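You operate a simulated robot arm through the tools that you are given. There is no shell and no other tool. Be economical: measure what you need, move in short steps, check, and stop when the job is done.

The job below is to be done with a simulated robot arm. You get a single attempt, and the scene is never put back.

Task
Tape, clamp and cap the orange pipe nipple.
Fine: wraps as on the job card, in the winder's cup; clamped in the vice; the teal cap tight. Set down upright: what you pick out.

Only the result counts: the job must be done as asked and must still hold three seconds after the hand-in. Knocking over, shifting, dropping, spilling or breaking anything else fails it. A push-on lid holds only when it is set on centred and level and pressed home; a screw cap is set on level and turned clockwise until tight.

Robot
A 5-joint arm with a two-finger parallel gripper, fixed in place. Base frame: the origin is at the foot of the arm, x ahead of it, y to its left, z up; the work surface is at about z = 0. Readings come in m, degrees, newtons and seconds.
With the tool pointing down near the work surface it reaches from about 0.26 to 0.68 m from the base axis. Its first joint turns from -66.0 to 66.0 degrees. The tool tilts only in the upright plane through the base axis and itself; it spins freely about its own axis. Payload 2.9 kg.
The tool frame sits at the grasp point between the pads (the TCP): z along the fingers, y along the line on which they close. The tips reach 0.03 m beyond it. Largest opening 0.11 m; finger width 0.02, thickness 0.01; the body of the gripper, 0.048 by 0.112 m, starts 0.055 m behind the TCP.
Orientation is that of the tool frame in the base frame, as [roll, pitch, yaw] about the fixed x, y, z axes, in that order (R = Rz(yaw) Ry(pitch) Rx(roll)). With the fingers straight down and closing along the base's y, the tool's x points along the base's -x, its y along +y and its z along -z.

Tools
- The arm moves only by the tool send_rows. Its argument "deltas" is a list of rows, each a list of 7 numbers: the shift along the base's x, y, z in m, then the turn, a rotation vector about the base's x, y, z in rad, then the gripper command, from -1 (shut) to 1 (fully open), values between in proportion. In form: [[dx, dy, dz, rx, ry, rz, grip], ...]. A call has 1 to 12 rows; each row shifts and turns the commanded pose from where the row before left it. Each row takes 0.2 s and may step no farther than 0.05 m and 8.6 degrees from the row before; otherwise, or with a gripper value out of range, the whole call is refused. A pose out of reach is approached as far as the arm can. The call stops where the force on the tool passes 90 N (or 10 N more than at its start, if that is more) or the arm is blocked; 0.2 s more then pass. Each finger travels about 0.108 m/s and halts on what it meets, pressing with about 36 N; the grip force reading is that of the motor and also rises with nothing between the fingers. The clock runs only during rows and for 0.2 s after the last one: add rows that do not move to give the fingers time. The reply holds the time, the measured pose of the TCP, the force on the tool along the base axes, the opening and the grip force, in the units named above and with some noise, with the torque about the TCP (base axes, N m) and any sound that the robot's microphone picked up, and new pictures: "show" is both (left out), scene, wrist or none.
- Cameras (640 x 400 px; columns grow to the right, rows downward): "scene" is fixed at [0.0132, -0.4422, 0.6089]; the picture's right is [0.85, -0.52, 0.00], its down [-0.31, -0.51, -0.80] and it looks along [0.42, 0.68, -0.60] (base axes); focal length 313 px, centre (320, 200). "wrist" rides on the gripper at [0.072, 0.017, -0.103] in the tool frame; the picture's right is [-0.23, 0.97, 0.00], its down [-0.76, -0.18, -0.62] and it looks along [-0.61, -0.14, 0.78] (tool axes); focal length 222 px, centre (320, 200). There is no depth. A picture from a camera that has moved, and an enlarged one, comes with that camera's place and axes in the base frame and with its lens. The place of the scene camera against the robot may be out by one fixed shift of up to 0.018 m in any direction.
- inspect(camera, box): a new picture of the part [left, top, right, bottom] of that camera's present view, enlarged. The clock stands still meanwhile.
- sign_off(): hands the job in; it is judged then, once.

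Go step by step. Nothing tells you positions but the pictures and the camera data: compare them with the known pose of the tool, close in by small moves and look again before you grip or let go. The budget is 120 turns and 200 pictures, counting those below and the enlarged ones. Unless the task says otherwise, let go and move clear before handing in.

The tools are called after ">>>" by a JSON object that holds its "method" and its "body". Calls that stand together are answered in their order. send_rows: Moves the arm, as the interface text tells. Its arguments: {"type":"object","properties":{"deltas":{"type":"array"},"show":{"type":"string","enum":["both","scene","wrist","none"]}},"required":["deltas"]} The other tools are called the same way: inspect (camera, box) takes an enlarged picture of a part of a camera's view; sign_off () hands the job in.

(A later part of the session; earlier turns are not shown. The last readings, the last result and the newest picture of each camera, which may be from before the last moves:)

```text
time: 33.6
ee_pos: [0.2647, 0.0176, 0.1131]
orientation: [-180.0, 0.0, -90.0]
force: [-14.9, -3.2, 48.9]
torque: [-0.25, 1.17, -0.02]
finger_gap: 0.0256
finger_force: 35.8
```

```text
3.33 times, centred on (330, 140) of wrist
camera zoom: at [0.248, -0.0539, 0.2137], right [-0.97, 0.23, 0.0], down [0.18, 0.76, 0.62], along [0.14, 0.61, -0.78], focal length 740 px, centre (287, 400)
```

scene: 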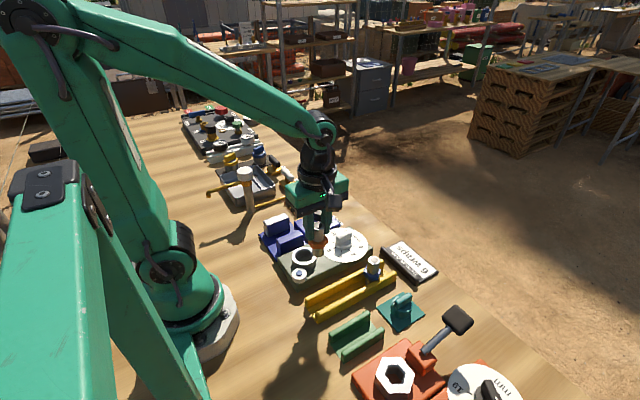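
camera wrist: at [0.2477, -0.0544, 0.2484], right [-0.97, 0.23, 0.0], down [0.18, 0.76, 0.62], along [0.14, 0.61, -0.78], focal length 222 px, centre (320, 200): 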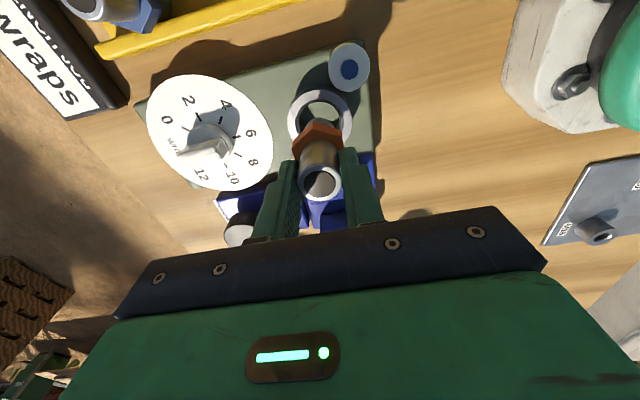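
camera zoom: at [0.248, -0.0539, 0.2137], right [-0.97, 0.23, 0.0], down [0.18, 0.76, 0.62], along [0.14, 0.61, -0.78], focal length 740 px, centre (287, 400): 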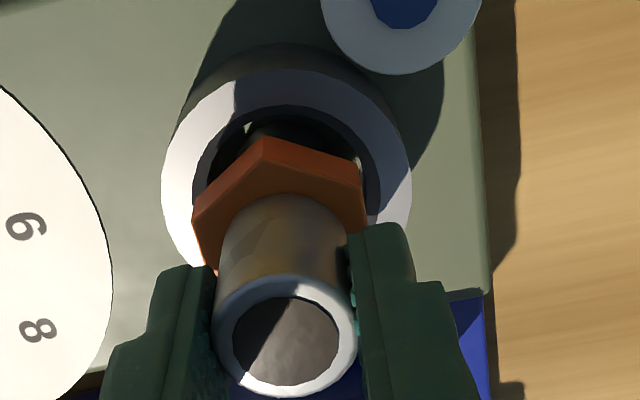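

It rests on the cup floor. I take the load off, open, and listen.

>>> {"method": "send_rows", "body": {"deltas": [[0, 0, 0.002, 0, 0, 0, -1], [0, 0, 0, 0, 0, 0, -1], [0, 0, 0, 0, 0, 0, -0.3], [0, 0, 0, 0, 0, 0, 0.1], [0, 0, 0, 0, 0, 0, 0.1]], "show": "wrist"}}

>>> {"method": "inspect", "body": {"camera": "scene", "box": [280, 220, 328, 280]}}

```text
time: 34.8
ee_pos: [0.2656, 0.0183, 0.1129]
orientation: [179.9, 0.0, -90.1]
force: [0.4, 0.3, 0.1]
torque: [-0.05, 0.04, 0.0]
finger_gap: 0.0603
finger_force: 0.1
camera wrist: at [0.2479, -0.0542, 0.2147], right [-0.97, 0.23, 0.0], down [0.18, 0.76, 0.62], along [0.14, 0.61, -0.78], focal length 222 px, centre (320, 200)
```

wrist: 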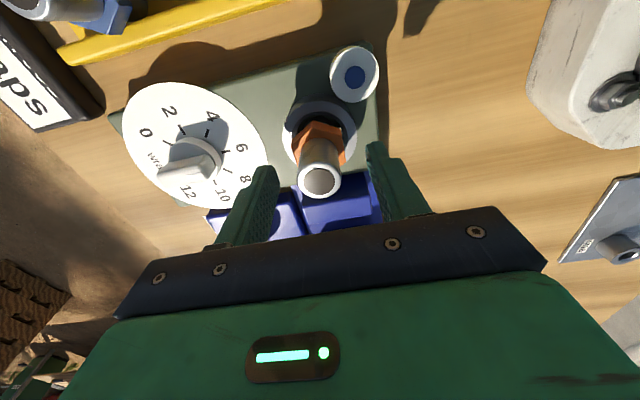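

```text
6.67 times, centred on (304, 250) of scene
camera zoom: at [0.0132, -0.4422, 0.6089], right [0.85, -0.52, 0.0], down [-0.31, -0.51, -0.8], along [0.42, 0.68, -0.6], focal length 2088 px, centre (427, -133)
```

zoom: 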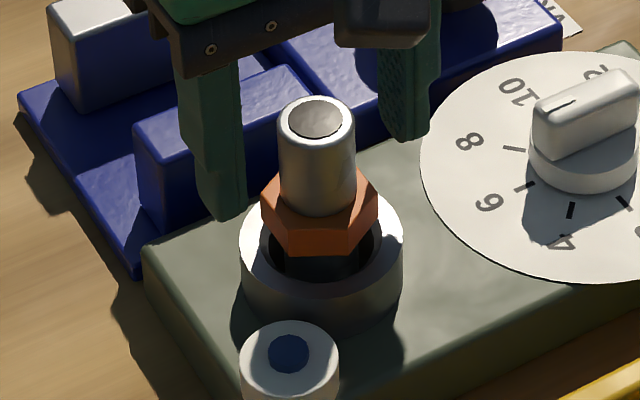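

It stands in the cup. I rise clear and wait to see whether the winder runs by itself.

>>> {"method": "send_rows", "body": {"deltas": [[0, 0, 0.03, 0, 0, 0, 0.3], [0, 0, 0.04, 0, 0, 0, 0.3], [0, -0.04, 0.02, 0, 0, 0, 0.3], [0, -0.03, 0.02, 0, 0, 0, 0.3], [0, 0, 0, 0, 0, 0, 0.3], [0, 0, 0, 0, 0, 0, 0.3], [0, 0, 0, 0, 0, 0, 0.3], [0, 0, 0, 0, 0, 0, 0.3]], "show": "wrist"}}

>>> {"method": "inspect", "body": {"camera": "scene", "box": [260, 190, 400, 290]}}

```text
time: 36.6
ee_pos: [0.2657, -0.0528, 0.2246]
orientation: [180.0, -0.1, -90.2]
force: [-0.6, 0.7, 0.4]
torque: [0.03, 0.01, 0.02]
finger_gap: 0.0715
finger_force: 0.0
camera wrist: at [0.2482, -0.124, 0.3254], right [-0.97, 0.23, 0.0], down [0.18, 0.76, 0.62], along [0.14, 0.61, -0.78], focal length 222 px, centre (320, 200)
```

wrist: 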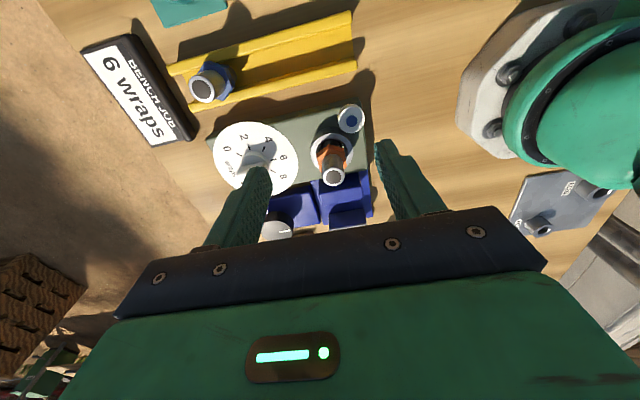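

```text
4.00 times, centred on (330, 240) of scene
camera zoom: at [0.0132, -0.4422, 0.6089], right [0.85, -0.52, 0.0], down [-0.31, -0.51, -0.8], along [0.42, 0.68, -0.6], focal length 1253 px, centre (280, 40)
```

zoom: 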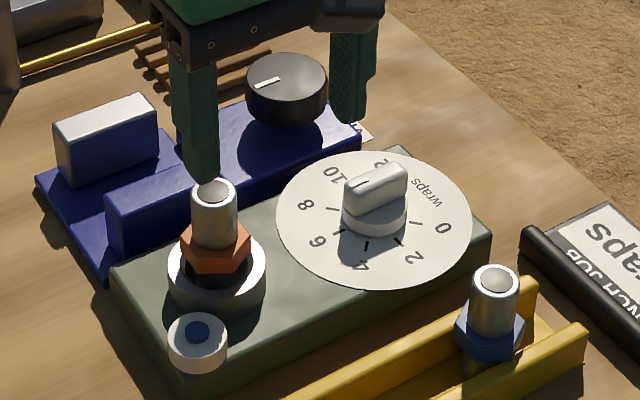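

The winder is still silent. I look closely at the white/blue part beside the cup, which is either a tape roll or a button.

>>> {"method": "inspect", "body": {"camera": "wrist", "box": [300, 90, 380, 190]}}

>>> {"method": "inspect", "body": {"camera": "scene", "box": [285, 255, 315, 285]}}

```text
4.00 times, centred on (340, 140) of wrist
camera zoom: at [0.2482, -0.124, 0.3254], right [-0.97, 0.23, 0.0], down [0.18, 0.76, 0.62], along [0.14, 0.61, -0.78], focal length 888 px, centre (240, 440)
```

zoom: 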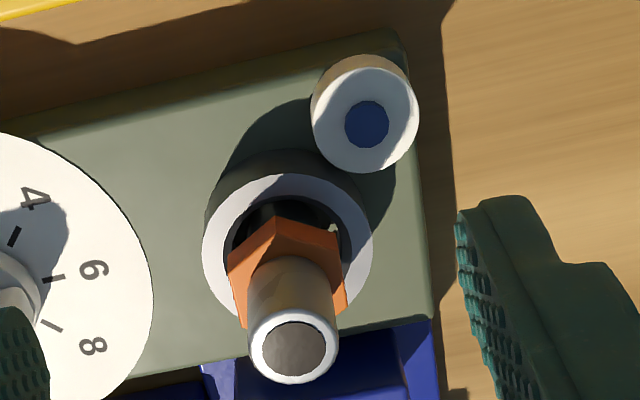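

```text
13.33 times, centred on (300, 270) of scene
camera zoom: at [0.0132, -0.4422, 0.6089], right [0.85, -0.52, 0.0], down [-0.31, -0.51, -0.8], along [0.42, 0.68, -0.6], focal length 4176 px, centre (587, -733)
```

zoom: 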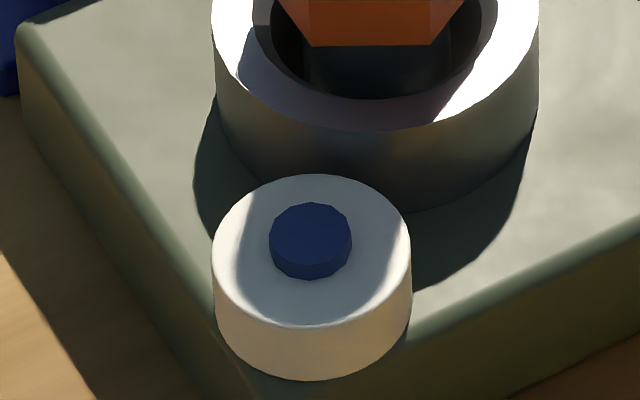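

It's only the tape roll, so not a button. I wait a few more seconds and listen.

>>> {"method": "send_rows", "body": {"deltas": [[0, 0, 0, 0, 0, 0, 0.3], [0, 0, 0, 0, 0, 0, 0.3], [0, 0, 0, 0, 0, 0, 0.3], [0, 0, 0, 0, 0, 0, 0.3], [0, 0, 0, 0, 0, 0, 0.3], [0, 0, 0, 0, 0, 0, 0.3], [0, 0, 0, 0, 0, 0, 0.3], [0, 0, 0, 0, 0, 0, 0.3], [0, 0, 0, 0, 0, 0, 0.3], [0, 0, 0, 0, 0, 0, 0.3], [0, 0, 0, 0, 0, 0, 0.3], [0, 0, 0, 0, 0, 0, 0.3]], "show": "none"}}

>>> {"method": "inspect", "body": {"camera": "scene", "box": [290, 225, 330, 275]}}

```text
time: 39.2
ee_pos: [0.2662, -0.0526, 0.2237]
orientation: [179.9, 0.0, -90.0]
force: [-0.3, -0.4, 0.4]
torque: [-0.01, 0.02, 0.02]
finger_gap: 0.0711
finger_force: 0.0
```

```text
8.00 times, centred on (310, 250) of scene
camera zoom: at [0.0132, -0.4422, 0.6089], right [0.85, -0.52, 0.0], down [-0.31, -0.51, -0.8], along [0.42, 0.68, -0.6], focal length 2505 px, centre (400, -200)
```

zoom: 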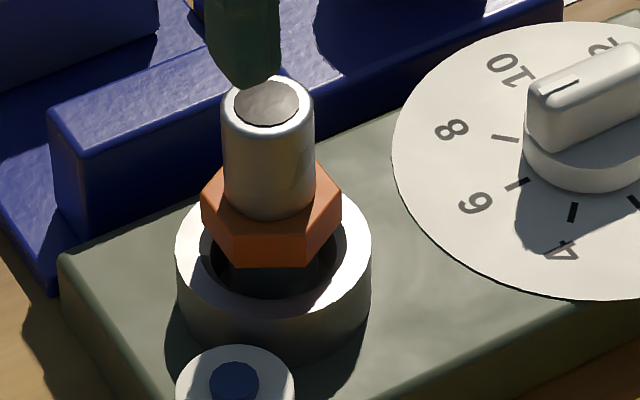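

No visible change. I lift the nipple a little to see whether its lower end got taped.

>>> {"method": "send_rows", "body": {"deltas": [[0, 0.035, -0.02, 0, 0, 0, 0.1], [0, 0.0355, -0.02, 0, 0, 0, 0.1], [0, 0, -0.04, 0, 0, 0, 0.1], [0, 0, -0.03, 0, 0, 0, 0.1], [0, 0, 0, 0, 0, 0, -0.5], [0, 0, 0, 0, 0, 0, -1], [0, 0, 0, 0, 0, 0, -1], [0, 0, 0, 0, 0, 0, -1]], "show": "wrist"}}

>>> {"method": "send_rows", "body": {"deltas": [[0, 0, 0.012, 0, 0, 0, -1], [0, 0, 0.015, 0, 0, 0, -1], [0, 0, 0.01, 0, 0, 0, -1], [0, 0, 0, 0, 0, 0, -1]], "show": "none"}}

>>> {"method": "inspect", "body": {"camera": "scene", "box": [290, 215, 330, 275]}}

```text
time: 41.0
ee_pos: [0.266, 0.0184, 0.1147]
orientation: [180.0, 0.0, -90.3]
force: [0.1, -0.1, 0.6]
torque: [-0.01, 0.05, 0.0]
finger_gap: 0.0259
finger_force: 35.5
camera wrist: at [0.248, -0.0531, 0.2162], right [-0.97, 0.23, 0.0], down [0.18, 0.76, 0.62], along [0.14, 0.61, -0.78], focal length 222 px, centre (320, 200)
```

wrist: 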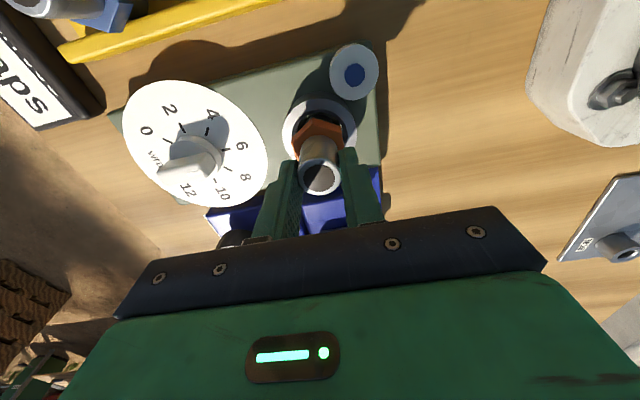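

```text
time: 42.0
ee_pos: [0.2649, 0.0181, 0.1513]
orientation: [179.9, 0.0, -90.2]
force: [0.4, -0.4, -3.0]
torque: [-0.01, 0.03, 0.02]
finger_gap: 0.0259
finger_force: 35.9
```

```text
6.67 times, centred on (310, 245) of scene
camera zoom: at [0.0132, -0.4422, 0.6089], right [0.85, -0.52, 0.0], down [-0.31, -0.51, -0.8], along [0.42, 0.68, -0.6], focal length 2088 px, centre (387, -100)
```

zoom: 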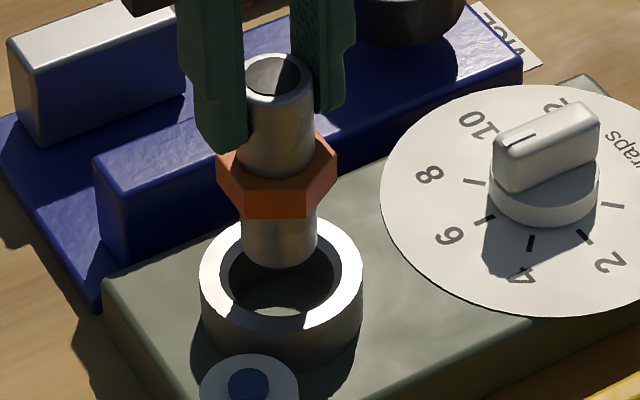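

No tape yet, so the dial must be turned with the nipple in place. I put it back.

>>> {"method": "send_rows", "body": {"deltas": [[0.0005, 0, -0.015, 0, 0, 0, -1], [0, 0, -0.012, 0, 0, 0, -1], [0, 0, -0.0085, 0, 0, 0, -1], [0, 0, 0, 0, 0, 0, -1]], "show": "none"}}

>>> {"method": "inspect", "body": {"camera": "scene", "box": [290, 215, 330, 275]}}

```text
time: 43.0
ee_pos: [0.2654, 0.0172, 0.1164]
orientation: [180.0, 0.1, -90.0]
force: [-3.8, 1.2, 10.2]
torque: [0.07, 0.3, -0.01]
finger_gap: 0.026
finger_force: 35.4
```

```text
6.67 times, centred on (310, 245) of scene
camera zoom: at [0.0132, -0.4422, 0.6089], right [0.85, -0.52, 0.0], down [-0.31, -0.51, -0.8], along [0.42, 0.68, -0.6], focal length 2088 px, centre (387, -100)
```

zoom: 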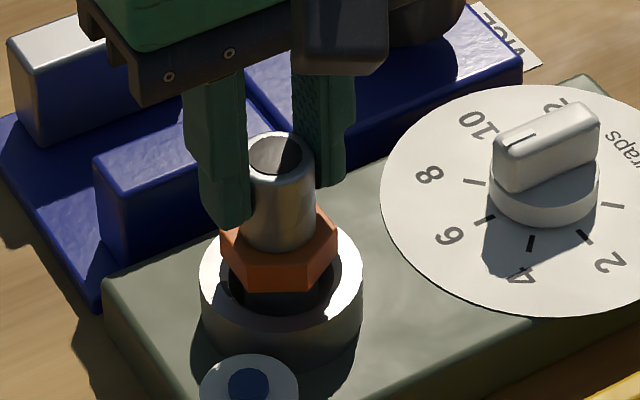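

Seated. I release, rise, and go back over the dial at yaw 180°.

>>> {"method": "send_rows", "body": {"deltas": [[0, 0, 0, 0, 0, 0, -0.3], [0, 0, 0, 0, 0, 0, 0.1], [0, 0, 0, 0, 0, 0, 0.1], [0, 0, 0.04, 0, 0, 0, 0.1], [0, 0, 0.04, 0, 0, 0, 0.1], [0.02, -0.001, 0, 0, 0, -0.142, 0.1], [0.02, -0.001, 0, 0, 0, -0.142, 0.1], [0.02, -0.001, 0, 0, 0, -0.142, 0.1], [0.02, 0, 0, 0, 0, -0.142, 0.1], [0.02, 0, 0, 0, 0, -0.142, 0.1], [0.015, 0, 0, 0, 0, -0.142, 0.1]], "show": "none"}}

>>> {"method": "send_rows", "body": {"deltas": [[0, 0, 0, 0, 0, -0.142, 0.1], [0, 0, 0, 0, 0, -0.142, 0.1], [0, 0, -0.01, 0, 0, -0.142, 0.1], [0, 0, -0.02, 0, 0, -0.142, 0.1], [0, 0, 0, 0, 0, -0.15, 0.1], [0, 0, 0, 0, 0, 0, 0.1]]}}

```text
time: 45.4
ee_pos: [0.3838, 0.0144, 0.1958]
orientation: [-180.0, 0.0, -139.1]
force: [-0.8, 0.0, -0.3]
torque: [0.01, 0.0, -0.01]
finger_gap: 0.0607
finger_force: 0.1
```

```text
time: 46.8
ee_pos: [0.3811, 0.0162, 0.1647]
orientation: [-180.0, 0.0, 179.8]
force: [0.2, 0.0, -0.3]
torque: [0.02, 0.0, 0.02]
finger_gap: 0.0607
finger_force: 0.0
camera wrist: at [0.308, 0.0329, 0.2662], right [0.23, 0.97, 0.0], down [0.76, -0.18, 0.62], along [0.61, -0.14, -0.78], focal length 222 px, centre (320, 200)
```

scene: 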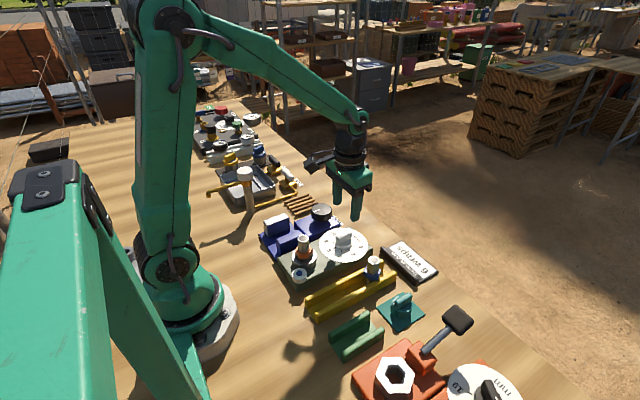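
wrist: 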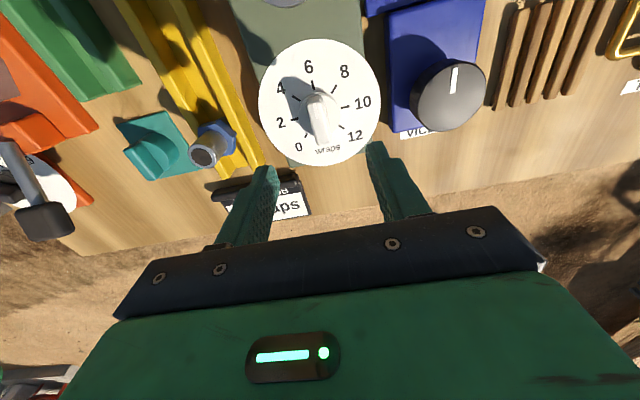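

Aligned over the knob. I lower, grip and turn back toward 0, listening.

>>> {"method": "send_rows", "body": {"deltas": [[-0.0005, -0.001, -0.04, 0, 0, 0, 0.0], [0, 0, -0.03, 0, 0, 0, 0.0], [0, 0, -0.0125, 0, 0, 0, 0.0], [0, 0, 0, 0, 0, 0, -0.5], [0, 0, 0, 0, 0, 0, -1], [0, 0, 0, 0, 0, 0, -1], [0, 0, 0, 0, 0, 0, -1]], "show": "wrist"}}

```text
time: 48.4
ee_pos: [0.3797, 0.0145, 0.0832]
orientation: [180.0, 0.0, -180.0]
force: [2.8, 27.9, -9.4]
torque: [0.62, -0.64, -0.06]
finger_gap: 0.016
finger_force: 44.7
camera wrist: at [0.3074, 0.0322, 0.1837], right [0.23, 0.97, 0.0], down [0.76, -0.18, 0.62], along [0.61, -0.14, -0.78], focal length 222 px, centre (320, 200)
```

wrist: 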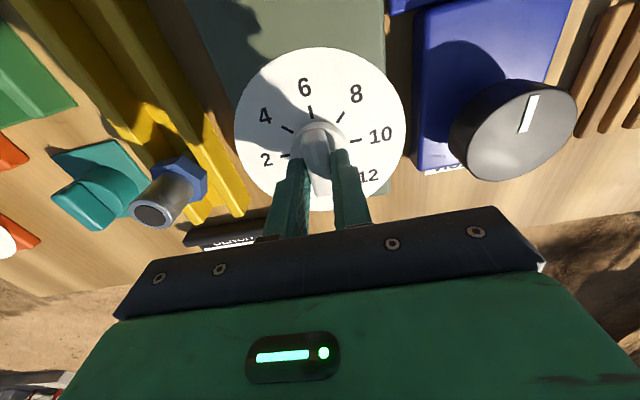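

>>> {"method": "send_rows", "body": {"deltas": [[0, 0.0015, 0, 0, 0, 0.1, -1], [0, 0, 0, 0, 0, 0.14, -1], [0, 0, 0, 0, 0, 0.14, -1], [0, 0, 0, 0, 0, 0.14, -1], [0, 0, 0, 0, 0, 0.14, -1], [0, 0, 0, 0, 0, 0.14, -1], [0, 0, 0, 0, 0, 0.14, -1], [0, 0, 0, 0, 0, 0.14, -1], [0, 0, 0, 0, 0, 0.14, -1]], "show": "none"}}

>>> {"method": "send_rows", "body": {"deltas": [[0, 0, 0, 0, 0, 0.14, -1], [0, 0, 0, 0, 0, 0.14, -1], [0, 0, 0, 0, 0, 0.14, -1], [0, 0, 0, 0, 0, 0.14, -1], [0, 0, 0, 0, 0, 0.14, -1], [0, 0, 0, 0, 0, 0.14, -1], [0, 0, 0, 0, 0, 0.14, -1], [0, 0, 0, 0, 0, 0.14, -1], [0, 0, 0, 0, 0, 0, -1]], "show": "wrist"}}

>>> {"method": "inspect", "body": {"camera": "scene", "box": [280, 210, 380, 280]}}

```text
time: 50.4
ee_pos: [0.38, 0.0157, 0.0824]
orientation: [179.9, 0.1, -110.0]
force: [3.2, -4.4, -13.5]
torque: [-0.2, -0.13, 0.0]
finger_gap: 0.0156
finger_force: 45.2
```

```text
time: 52.4
ee_pos: [0.3789, 0.015, 0.0839]
orientation: [179.8, 0.1, -45.9]
force: [-14.6, -32.7, 3.9]
torque: [-1.44, -0.5, 0.0]
finger_gap: 0.0159
finger_force: 45.0
camera wrist: at [0.4176, -0.0479, 0.1837], right [-0.86, -0.51, 0.0], down [-0.4, 0.67, 0.62], along [-0.32, 0.53, -0.78], focal length 222 px, centre (320, 200)
```

wrist: 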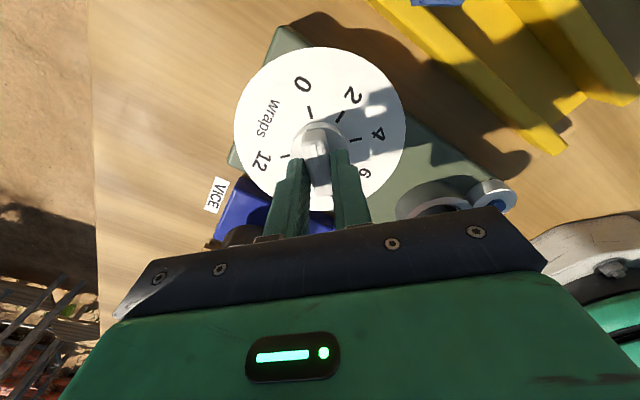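

```text
5.71 times, centred on (330, 245) of scene
camera zoom: at [0.0131, -0.4422, 0.6089], right [0.85, -0.52, 0.0], down [-0.31, -0.51, -0.8], along [0.42, 0.68, -0.6], focal length 1790 px, centre (263, -57)
```

zoom: 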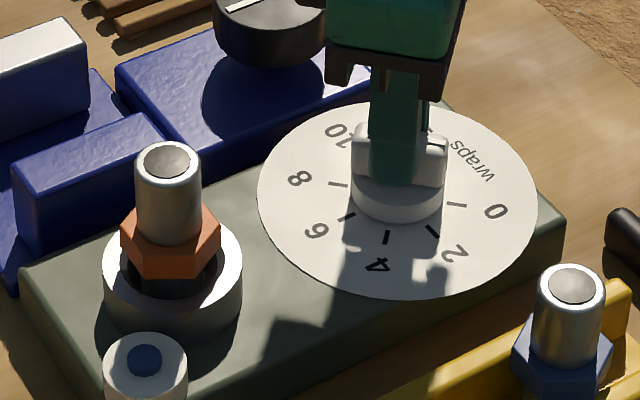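

At 0 with no sound so far. Now forward to 6 with the nipple in the cup.

>>> {"method": "send_rows", "body": {"deltas": [[0, 0, 0, 0, 0, -0.13, -1], [0, 0, 0, 0, 0, -0.13, -1], [0, 0, 0, 0, 0, -0.13, -1], [0, 0, 0, 0, 0, -0.13, -1], [0, 0, 0, 0, 0, -0.13, -1], [0, 0, 0, 0, 0, -0.13, -1], [0, 0, 0, 0, 0, -0.13, -1], [0, 0, 0, 0, 0, -0.13, -1], [0, 0, 0, 0, 0, -0.13, -1]], "show": "none"}}

>>> {"method": "send_rows", "body": {"deltas": [[0, 0, 0, 0, 0, -0.13, -1], [0, 0, 0, 0, 0, -0.13, -1], [0, 0, 0, 0, 0, -0.13, -1], [0, 0, 0, 0, 0, -0.13, -1], [0, 0, 0, 0, 0, -0.13, -1], [0, 0, 0, 0, 0, -0.13, -1], [0, 0, 0, 0, 0, -0.13, -1], [0, 0, 0, 0, 0, -0.13, -1], [0, 0, 0, 0, 0, -0.13, -1], [0, 0, 0, 0, 0, 0, -1]], "show": "wrist"}}

>>> {"method": "inspect", "body": {"camera": "scene", "box": [280, 210, 380, 280]}}

```text
time: 54.4
ee_pos: [0.38, 0.0148, 0.0827]
orientation: [-180.0, 0.0, -113.1]
force: [1.0, -3.7, -27.0]
torque: [-0.86, 0.36, -0.02]
finger_gap: 0.0161
finger_force: 45.7
```

```text
time: 56.6
ee_pos: [0.3809, 0.0152, 0.0824]
orientation: [180.0, -0.1, 179.6]
force: [2.1, -37.8, -26.4]
torque: [-0.79, 0.35, 0.02]
finger_gap: 0.016
finger_force: 45.1
camera wrist: at [0.308, 0.0329, 0.1841], right [0.23, 0.97, 0.0], down [0.76, -0.18, 0.62], along [0.6, -0.15, -0.78], focal length 222 px, centre (320, 200)
```

wrist: 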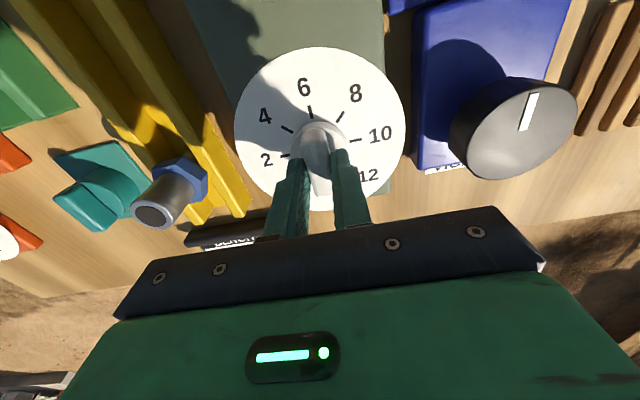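

```text
5.71 times, centred on (330, 245) of scene
camera zoom: at [0.0133, -0.4422, 0.6089], right [0.85, -0.52, 0.0], down [-0.31, -0.51, -0.8], along [0.42, 0.68, -0.6], focal length 1790 px, centre (263, -57)
```

zoom: 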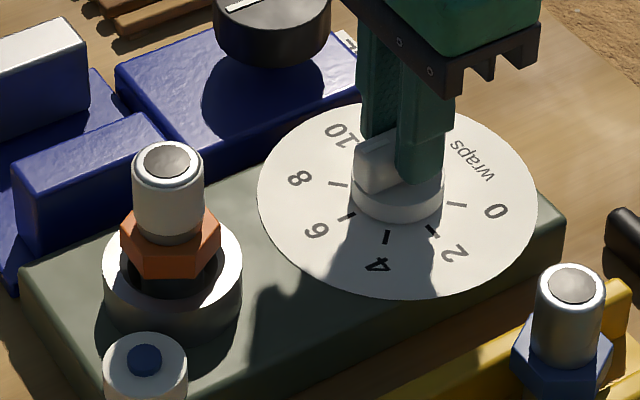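

White tape has appeared on the nipple — the dial drives the winding. I release and check the pointer at 6.

>>> {"method": "send_rows", "body": {"deltas": [[0, -0.0015, 0, 0, 0, 0, -1], [0, 0, 0, 0, 0, 0, 0.1], [0, 0, 0, 0, 0, 0, 0.1], [0, 0, 0.04, 0, 0, 0, 0.1], [0, 0, 0.04, 0, 0, 0, 0.1], [0, 0, 0.03, 0, 0, 0, 0.1]], "show": "none"}}

>>> {"method": "inspect", "body": {"camera": "scene", "box": [290, 220, 370, 270]}}

>>> {"method": "inspect", "body": {"camera": "wrist", "box": [240, 20, 400, 150]}}

```text
time: 58.0
ee_pos: [0.3817, 0.0136, 0.1937]
orientation: [180.0, 0.0, 179.9]
force: [0.2, -0.3, -0.1]
torque: [-0.03, -0.01, 0.0]
finger_gap: 0.0603
finger_force: 0.1
```

```text
8.00 times, centred on (330, 245) of scene
camera zoom: at [0.0132, -0.4422, 0.6089], right [0.85, -0.52, 0.0], down [-0.31, -0.51, -0.8], along [0.42, 0.68, -0.6], focal length 2505 px, centre (240, -160)
```

zoom: 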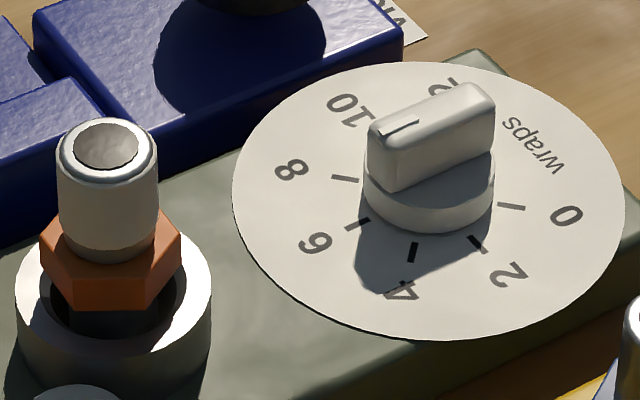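

```text
3.08 times, centred on (320, 85) of wrist
camera zoom: at [0.308, 0.0316, 0.2956], right [0.23, 0.97, 0.0], down [0.76, -0.18, 0.62], along [0.61, -0.14, -0.78], focal length 684 px, centre (320, 554)
```

zoom: 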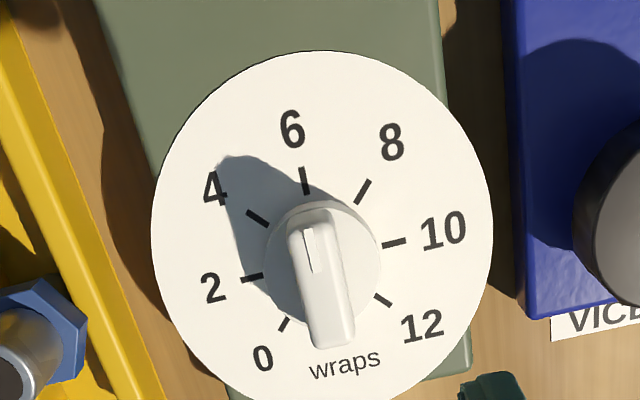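

The pointer reads 6 and the tape is on. Next I survey the vice from above and from the scene.

>>> {"method": "inspect", "body": {"camera": "scene", "box": [250, 190, 350, 260]}}

>>> {"method": "send_rows", "body": {"deltas": [[-0.02, 0.02, 0.02, 0, 0, 0.14, 0.3], [-0.02, 0.02, 0, 0, 0, 0.14, 0.3], [-0.02, 0.01, 0, 0, 0, 0.14, 0.3], [-0.02, 0, 0, 0, 0, 0.14, 0.3], [-0.01, 0, 0, 0, 0, 0.14, 0.3], [-0.01, 0, 0, 0, 0, 0.14, 0.3], [0, 0, 0, 0, 0, 0.14, 0.3], [0, 0, 0, 0, 0, 0.14, 0.3], [0, 0, 0, 0, 0, 0.14, 0.3], [0, 0, 0, 0, 0, 0.14, 0.3], [0, 0, 0, 0, 0, 0.17, 0.3], [0, 0, 0, 0, 0, 0, 0.3]], "show": "wrist"}}

```text
5.71 times, centred on (300, 225) of scene
camera zoom: at [0.0132, -0.4422, 0.6089], right [0.85, -0.52, 0.0], down [-0.31, -0.51, -0.8], along [0.42, 0.68, -0.6], focal length 1790 px, centre (434, 57)
```

zoom: 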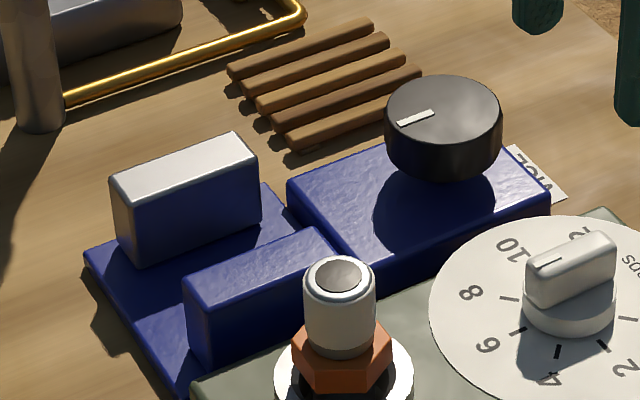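

```text
refused: row 11 steps farther than a row can; nothing moved
```

>>> {"method": "send_rows", "body": {"deltas": [[-0.02, 0.02, 0.02, 0, 0, 0.142, 0.3], [-0.02, 0.02, 0, 0, 0, 0.142, 0.3], [-0.02, 0.01, 0, 0, 0, 0.142, 0.3], [-0.02, 0, 0, 0, 0, 0.142, 0.3], [-0.01, 0, 0, 0, 0, 0.142, 0.3], [-0.01, 0, 0, 0, 0, 0.142, 0.3], [0, 0, 0, 0, 0, 0.142, 0.3], [0, 0, 0, 0, 0, 0.142, 0.3], [0, 0, 0, 0, 0, 0.142, 0.3], [0, 0, 0, 0, 0, 0.142, 0.3], [0, 0, 0, 0, 0, 0.149, 0.3], [0, 0, 0, 0, 0, 0, 0.3]], "show": "wrist"}}

>>> {"method": "inspect", "body": {"camera": "wrist", "box": [220, 40, 400, 200]}}

```text
time: 60.6
ee_pos: [0.2816, 0.0642, 0.2115]
orientation: [-180.0, 0.0, -90.1]
force: [-0.3, -1.1, -0.2]
torque: [0.01, -0.01, -0.03]
finger_gap: 0.0713
finger_force: 0.0
camera wrist: at [0.2632, -0.0075, 0.3134], right [-0.97, 0.23, 0.0], down [0.18, 0.76, 0.62], along [0.14, 0.61, -0.78], focal length 222 px, centre (320, 200)
```

wrist: 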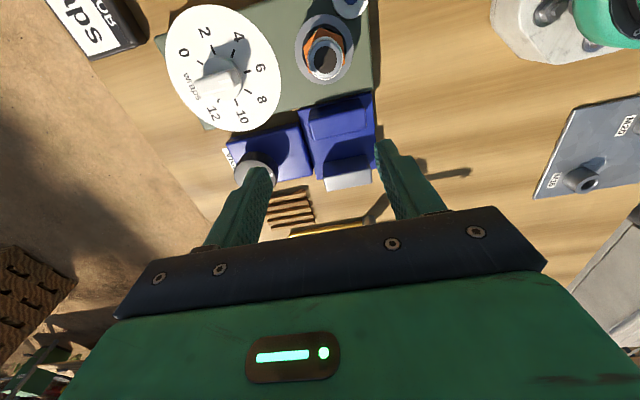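

```text
2.50 times, centred on (310, 120) of wrist
camera zoom: at [0.2632, -0.0075, 0.3134], right [-0.97, 0.23, 0.0], down [0.18, 0.76, 0.62], along [0.14, 0.61, -0.78], focal length 555 px, centre (345, 400)
```

zoom: 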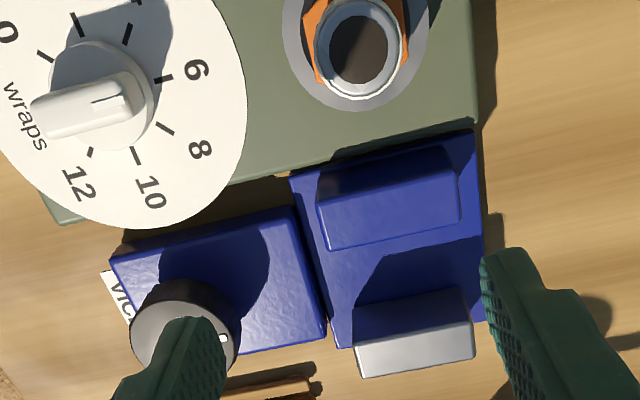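

Jaws: gap from y≈0.101 to 0.161 (centre ≈0.131), x≈0.265, tops ≈0.055. So the hex's flats face the jaws, I grip the nipple at yaw -120° and will carry it rotated by +30°.

>>> {"method": "send_rows", "body": {"deltas": [[-0.004, -0.0116, 0, 0, 0, -0.131, 0.2], [-0.004, -0.0116, 0, 0, 0, -0.131, 0.2], [-0.004, -0.0116, 0, 0, 0, -0.131, 0.2], [-0.0036, -0.0116, 0, 0, 0, -0.131, 0.2], [0, 0, -0.04, 0, 0, 0, 0.2], [0, 0, -0.02, 0, 0, 0, 0.2], [0, 0, 0, 0, 0, 0, 0.2]], "show": "wrist"}}

>>> {"method": "inspect", "body": {"camera": "scene", "box": [260, 190, 360, 280]}}

```text
time: 62.2
ee_pos: [0.2657, 0.0188, 0.1513]
orientation: [180.0, -0.1, -120.2]
force: [-0.1, 0.0, 0.7]
torque: [0.02, 0.02, 0.0]
finger_gap: 0.0663
finger_force: 0.2
camera wrist: at [0.2138, -0.0356, 0.2535], right [-0.73, 0.69, 0.0], down [0.54, 0.57, 0.62], along [0.43, 0.45, -0.78], focal length 222 px, centre (320, 200)
```

wrist: 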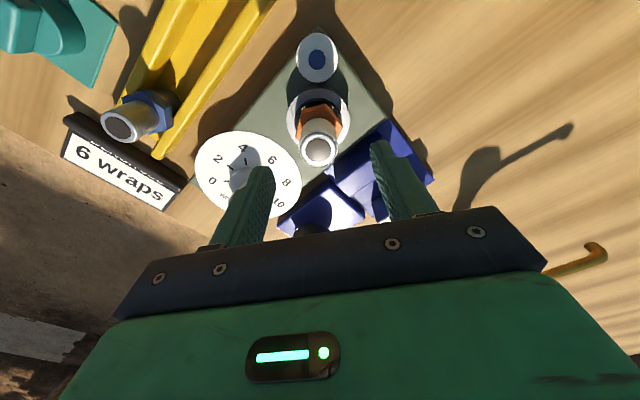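

```text
4.44 times, centred on (310, 235) of scene
camera zoom: at [0.0132, -0.4422, 0.6089], right [0.85, -0.52, 0.0], down [-0.31, -0.51, -0.8], along [0.42, 0.68, -0.6], focal length 1392 px, centre (364, 44)
```

zoom: 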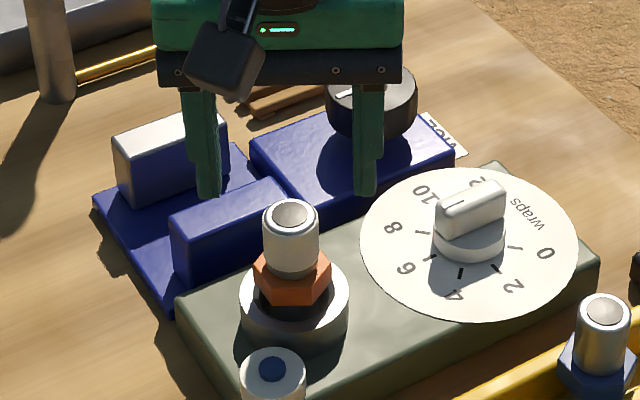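

Slightly off along the finger width; I correct by a millimetre or two, lower and grip.

>>> {"method": "send_rows", "body": {"deltas": [[-0.0012, -0.0015, -0.02, 0, 0, 0, 0.1], [0, 0, -0.0165, 0, 0, 0, 0.1], [0, 0, 0, 0, 0, 0, -0.5], [0, 0, 0, 0, 0, 0, -1], [0, 0, 0, 0, 0, 0, -1], [0, 0, 0, 0, 0, 0, -1]], "show": "wrist"}}

>>> {"method": "inspect", "body": {"camera": "scene", "box": [260, 190, 360, 280]}}

```text
time: 63.6
ee_pos: [0.2635, 0.0163, 0.117]
orientation: [-180.0, 0.1, -120.3]
force: [0.8, -0.1, 1.0]
torque: [0.04, -0.11, 0.01]
finger_gap: 0.0255
finger_force: 36.2
camera wrist: at [0.2123, -0.0367, 0.2177], right [-0.73, 0.69, 0.0], down [0.54, 0.57, 0.62], along [0.43, 0.45, -0.78], focal length 222 px, centre (320, 200)
```

wrist: 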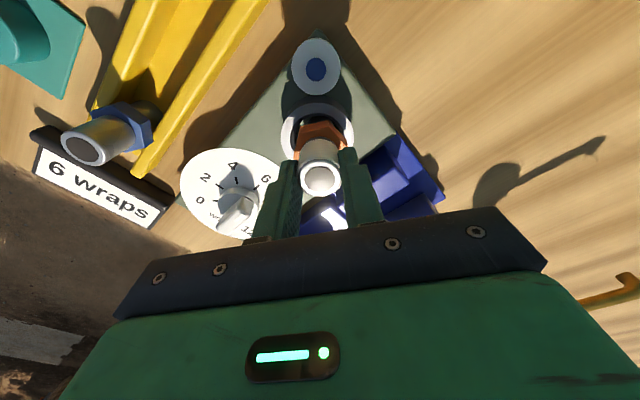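

```text
4.44 times, centred on (310, 235) of scene
camera zoom: at [0.0132, -0.4422, 0.6089], right [0.85, -0.52, 0.0], down [-0.31, -0.51, -0.8], along [0.42, 0.68, -0.6], focal length 1392 px, centre (364, 44)
```

zoom: 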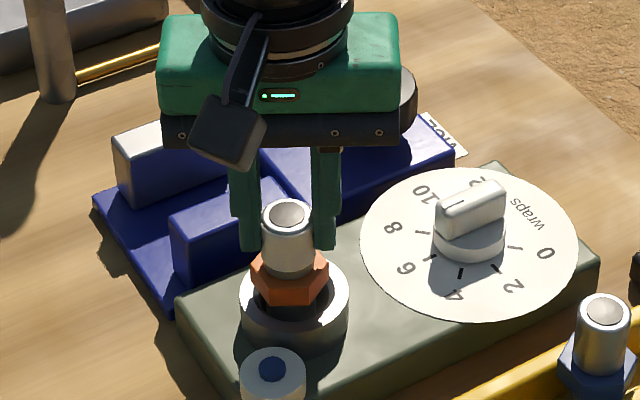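

Gripped centrally. I lift, rotate +30° and carry it over the vice.

>>> {"method": "send_rows", "body": {"deltas": [[0, 0, 0.01, 0, 0, 0, -1], [0, 0, 0.035, 0, 0, 0, -1], [0, 0, 0.02, 0, 0, 0.1047, -1], [0, 0.025, 0, 0, 0, 0.1047, -1], [0.0005, 0.03, 0, 0, 0, 0.1047, -1], [0.0005, 0.03, 0, 0, 0, 0.1047, -1], [0, 0.0292, 0, 0, 0, 0.1047, -1], [0, 0, -0.015, 0, 0, 0, -1], [0, 0, 0, 0, 0, 0, -1]]}}

>>> {"method": "inspect", "body": {"camera": "scene", "box": [240, 160, 340, 260]}}

>>> {"method": "inspect", "body": {"camera": "wrist", "box": [230, 60, 410, 200]}}

```text
time: 65.6
ee_pos: [0.265, 0.1303, 0.1657]
orientation: [179.9, 0.0, -90.2]
force: [0.2, 1.1, 0.2]
torque: [0.0, -0.01, -0.05]
finger_gap: 0.0001
finger_force: 36.0
camera wrist: at [0.2474, 0.0591, 0.2675], right [-0.97, 0.23, 0.0], down [0.18, 0.76, 0.62], along [0.14, 0.61, -0.78], focal length 222 px, centre (320, 200)
```

scene: 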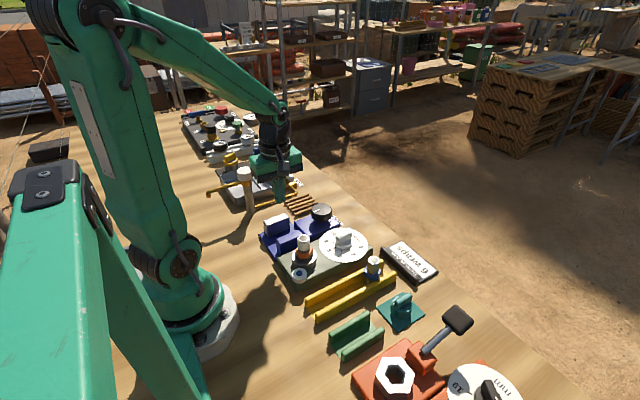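
wrist: 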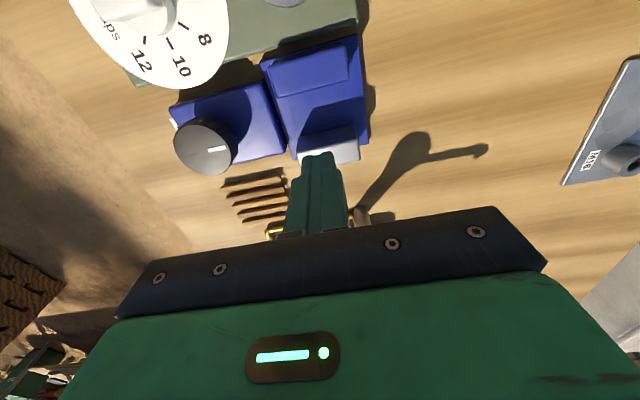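

```text
4.00 times, centred on (290, 210) of scene
camera zoom: at [0.0132, -0.4422, 0.6089], right [0.85, -0.52, 0.0], down [-0.31, -0.51, -0.8], along [0.42, 0.68, -0.6], focal length 1253 px, centre (440, 160)
```

zoom: 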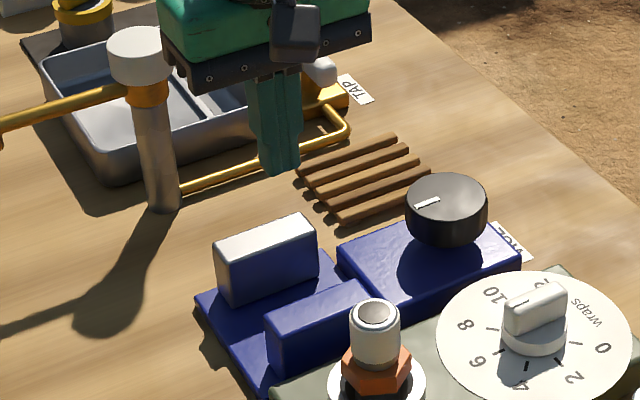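

```text
2.86 times, centred on (320, 130) of wrist
camera zoom: at [0.2474, 0.0591, 0.2675], right [-0.97, 0.23, 0.0], down [0.18, 0.76, 0.62], along [0.14, 0.61, -0.78], focal length 635 px, centre (320, 400)
```

zoom: 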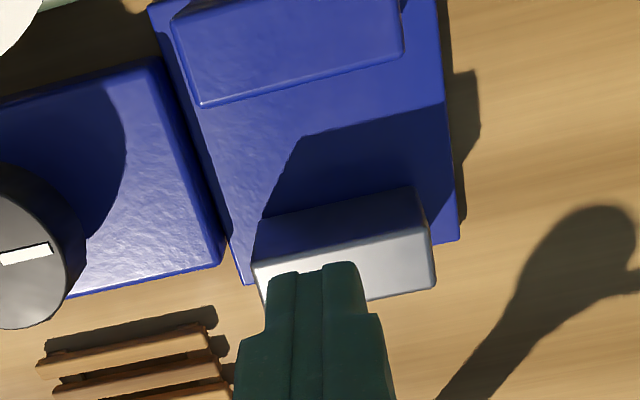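

The fingers slipped off the tape; the nipple is still standing in the cup. I'll go back and grip it by the hex instead.

>>> {"method": "send_rows", "body": {"deltas": [[0, 0, 0.03, 0, 0, 0, 0], [0, -0.04, 0, 0, 0, 0, 0.2], [0, -0.04, 0, 0, 0, 0, 0.2], [0, -0.033, 0, 0, 0, 0, 0.2], [0, 0, -0.03, 0, 0, 0, 0.2], [0, 0, 0, 0, 0, 0, 0.2]], "show": "wrist"}}

>>> {"method": "inspect", "body": {"camera": "scene", "box": [280, 220, 330, 280]}}

>>> {"method": "inspect", "body": {"camera": "wrist", "box": [250, 80, 390, 200]}}

```text
time: 67.0
ee_pos: [0.2657, 0.0159, 0.1655]
orientation: [-179.9, 0.0, -90.2]
force: [0.3, -0.1, -0.5]
torque: [0.0, -0.02, -0.02]
finger_gap: 0.0657
finger_force: 0.0
camera wrist: at [0.2471, -0.055, 0.2662], right [-0.97, 0.23, 0.0], down [0.18, 0.76, 0.62], along [0.14, 0.61, -0.78], focal length 222 px, centre (320, 200)
```

wrist: 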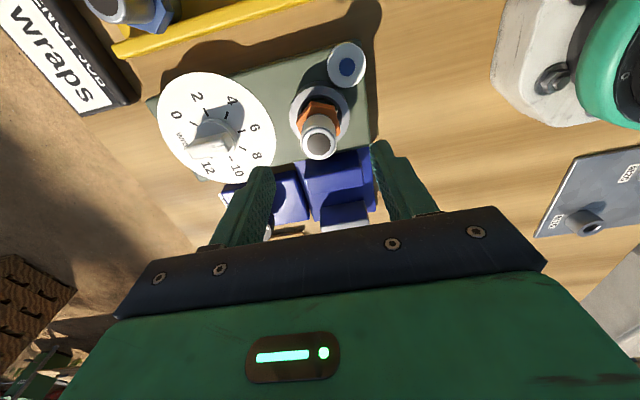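

```text
6.67 times, centred on (305, 250) of scene
camera zoom: at [0.0132, -0.4422, 0.6089], right [0.85, -0.52, 0.0], down [-0.31, -0.51, -0.8], along [0.42, 0.68, -0.6], focal length 2088 px, centre (420, -133)
```

zoom: 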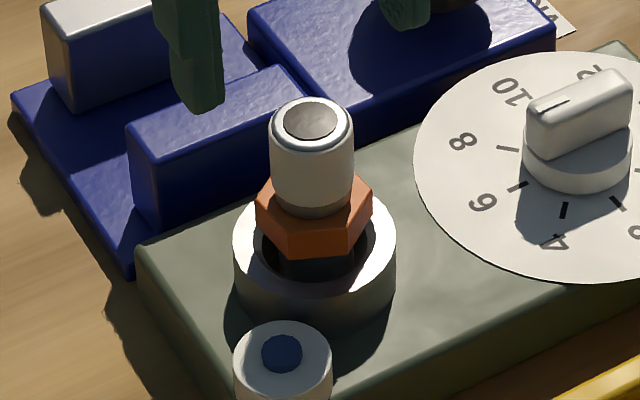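

```text
3.33 times, centred on (320, 140) of wrist
camera zoom: at [0.2471, -0.055, 0.2662], right [-0.97, 0.23, 0.0], down [0.18, 0.76, 0.62], along [0.14, 0.61, -0.78], focal length 740 px, centre (320, 400)
```

zoom: 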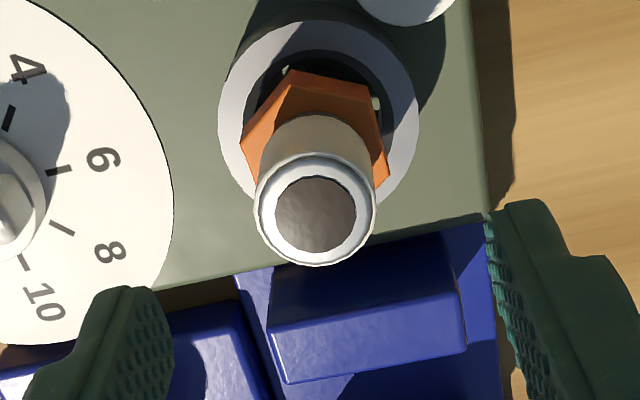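

The hex flats face ±x and the nipple is upright at about (0.267,0.014). I descend to hex height and grip along x.

>>> {"method": "send_rows", "body": {"deltas": [[0.0011, -0.002, -0.03, 0, 0, 0, 0.05], [0, 0, -0.03, 0, 0, 0, 0.0], [0, 0, 0, 0, 0, 0, 0.0]], "show": "wrist"}}

>>> {"method": "inspect", "body": {"camera": "scene", "box": [280, 210, 330, 270]}}

```text
time: 67.8
ee_pos: [0.2672, 0.0148, 0.1045]
orientation: [-179.9, 0.0, -90.3]
force: [0.6, -0.1, -0.1]
torque: [-0.03, 0.04, -0.04]
finger_gap: 0.0549
finger_force: 0.1
camera wrist: at [0.2492, -0.0565, 0.2051], right [-0.97, 0.23, 0.0], down [0.18, 0.76, 0.62], along [0.14, 0.61, -0.78], focal length 222 px, centre (320, 200)
```

wrist: 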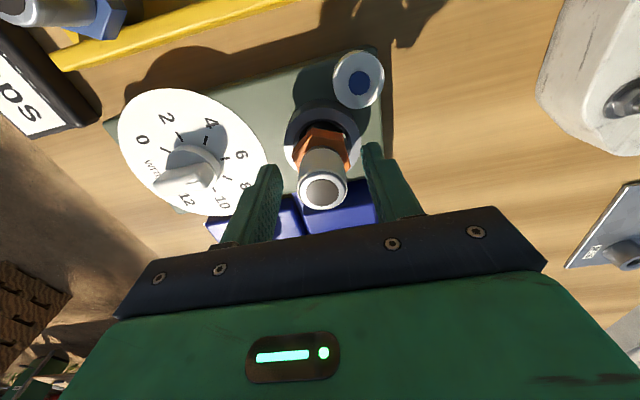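

```text
6.67 times, centred on (305, 240) of scene
camera zoom: at [0.0132, -0.4422, 0.6089], right [0.85, -0.52, 0.0], down [-0.31, -0.51, -0.8], along [0.42, 0.68, -0.6], focal length 2088 px, centre (420, -67)
```

zoom: 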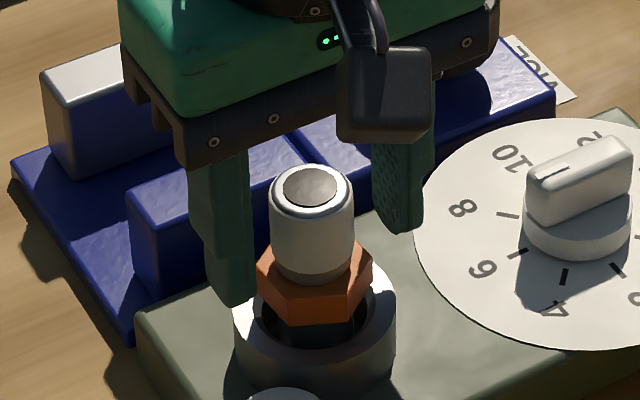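

>>> {"method": "send_rows", "body": {"deltas": [[0, -0.0015, -0.006, 0, 0, 0, 0.0], [0, 0, -0.006, 0, 0, 0, 0.0], [0, 0, 0, 0, 0, 0, -0.5], [0, 0, 0, 0, 0, 0, -1], [0, 0, 0, 0, 0, 0, -1], [0, 0, 0, 0, 0, 0, -1]], "show": "wrist"}}

>>> {"method": "inspect", "body": {"camera": "scene", "box": [280, 210, 330, 270]}}

```text
time: 69.2
ee_pos: [0.267, 0.0133, 0.0942]
orientation: [180.0, -0.1, -90.1]
force: [-0.2, 0.6, -0.2]
torque: [-0.03, 0.04, 0.01]
finger_gap: 0.0354
finger_force: 36.2
camera wrist: at [0.2488, -0.0583, 0.1942], right [-0.97, 0.23, 0.0], down [0.18, 0.76, 0.62], along [0.14, 0.61, -0.78], focal length 222 px, centre (320, 200)
```

wrist: 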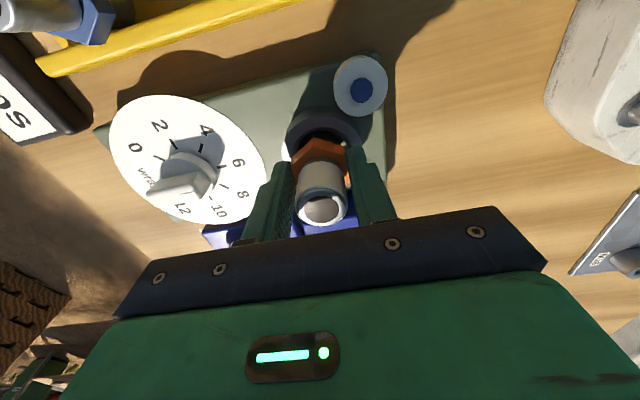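

```text
6.67 times, centred on (305, 240) of scene
camera zoom: at [0.0132, -0.4422, 0.6089], right [0.85, -0.52, 0.0], down [-0.31, -0.51, -0.8], along [0.42, 0.68, -0.6], focal length 2088 px, centre (420, -67)
```

zoom: 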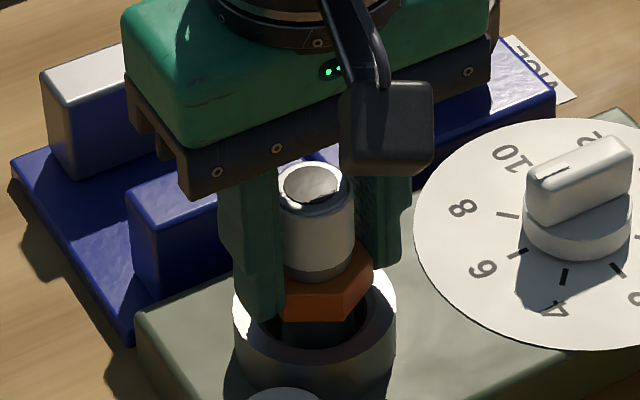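

Gripped on the flats (35 mm). I lift and check that it stays in the fingers.

>>> {"method": "send_rows", "body": {"deltas": [[0, 0, 0.01, 0, 0, 0, -1], [0, 0, 0.02, 0, 0, 0, -1], [0, 0, 0.03, 0, 0, 0, -1], [0, 0, 0.015, 0, 0, 0, -1], [0, 0, 0, 0, 0, 0, -1]], "show": "none"}}

>>> {"method": "inspect", "body": {"camera": "scene", "box": [260, 170, 340, 270]}}

```text
time: 70.4
ee_pos: [0.265, 0.0147, 0.1674]
orientation: [-179.9, 0.1, -90.2]
force: [-0.2, -0.3, -2.4]
torque: [0.0, 0.0, 0.02]
finger_gap: 0.0354
finger_force: 35.8
```

```text
4.00 times, centred on (300, 220) of scene
camera zoom: at [0.0132, -0.4422, 0.6089], right [0.85, -0.52, 0.0], down [-0.31, -0.51, -0.8], along [0.42, 0.68, -0.6], focal length 1253 px, centre (400, 120)
```

zoom: 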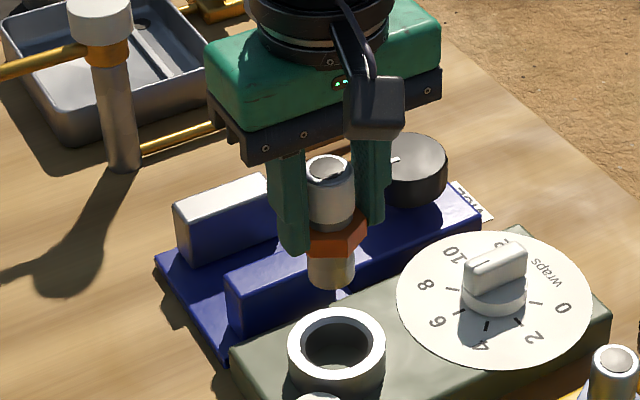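

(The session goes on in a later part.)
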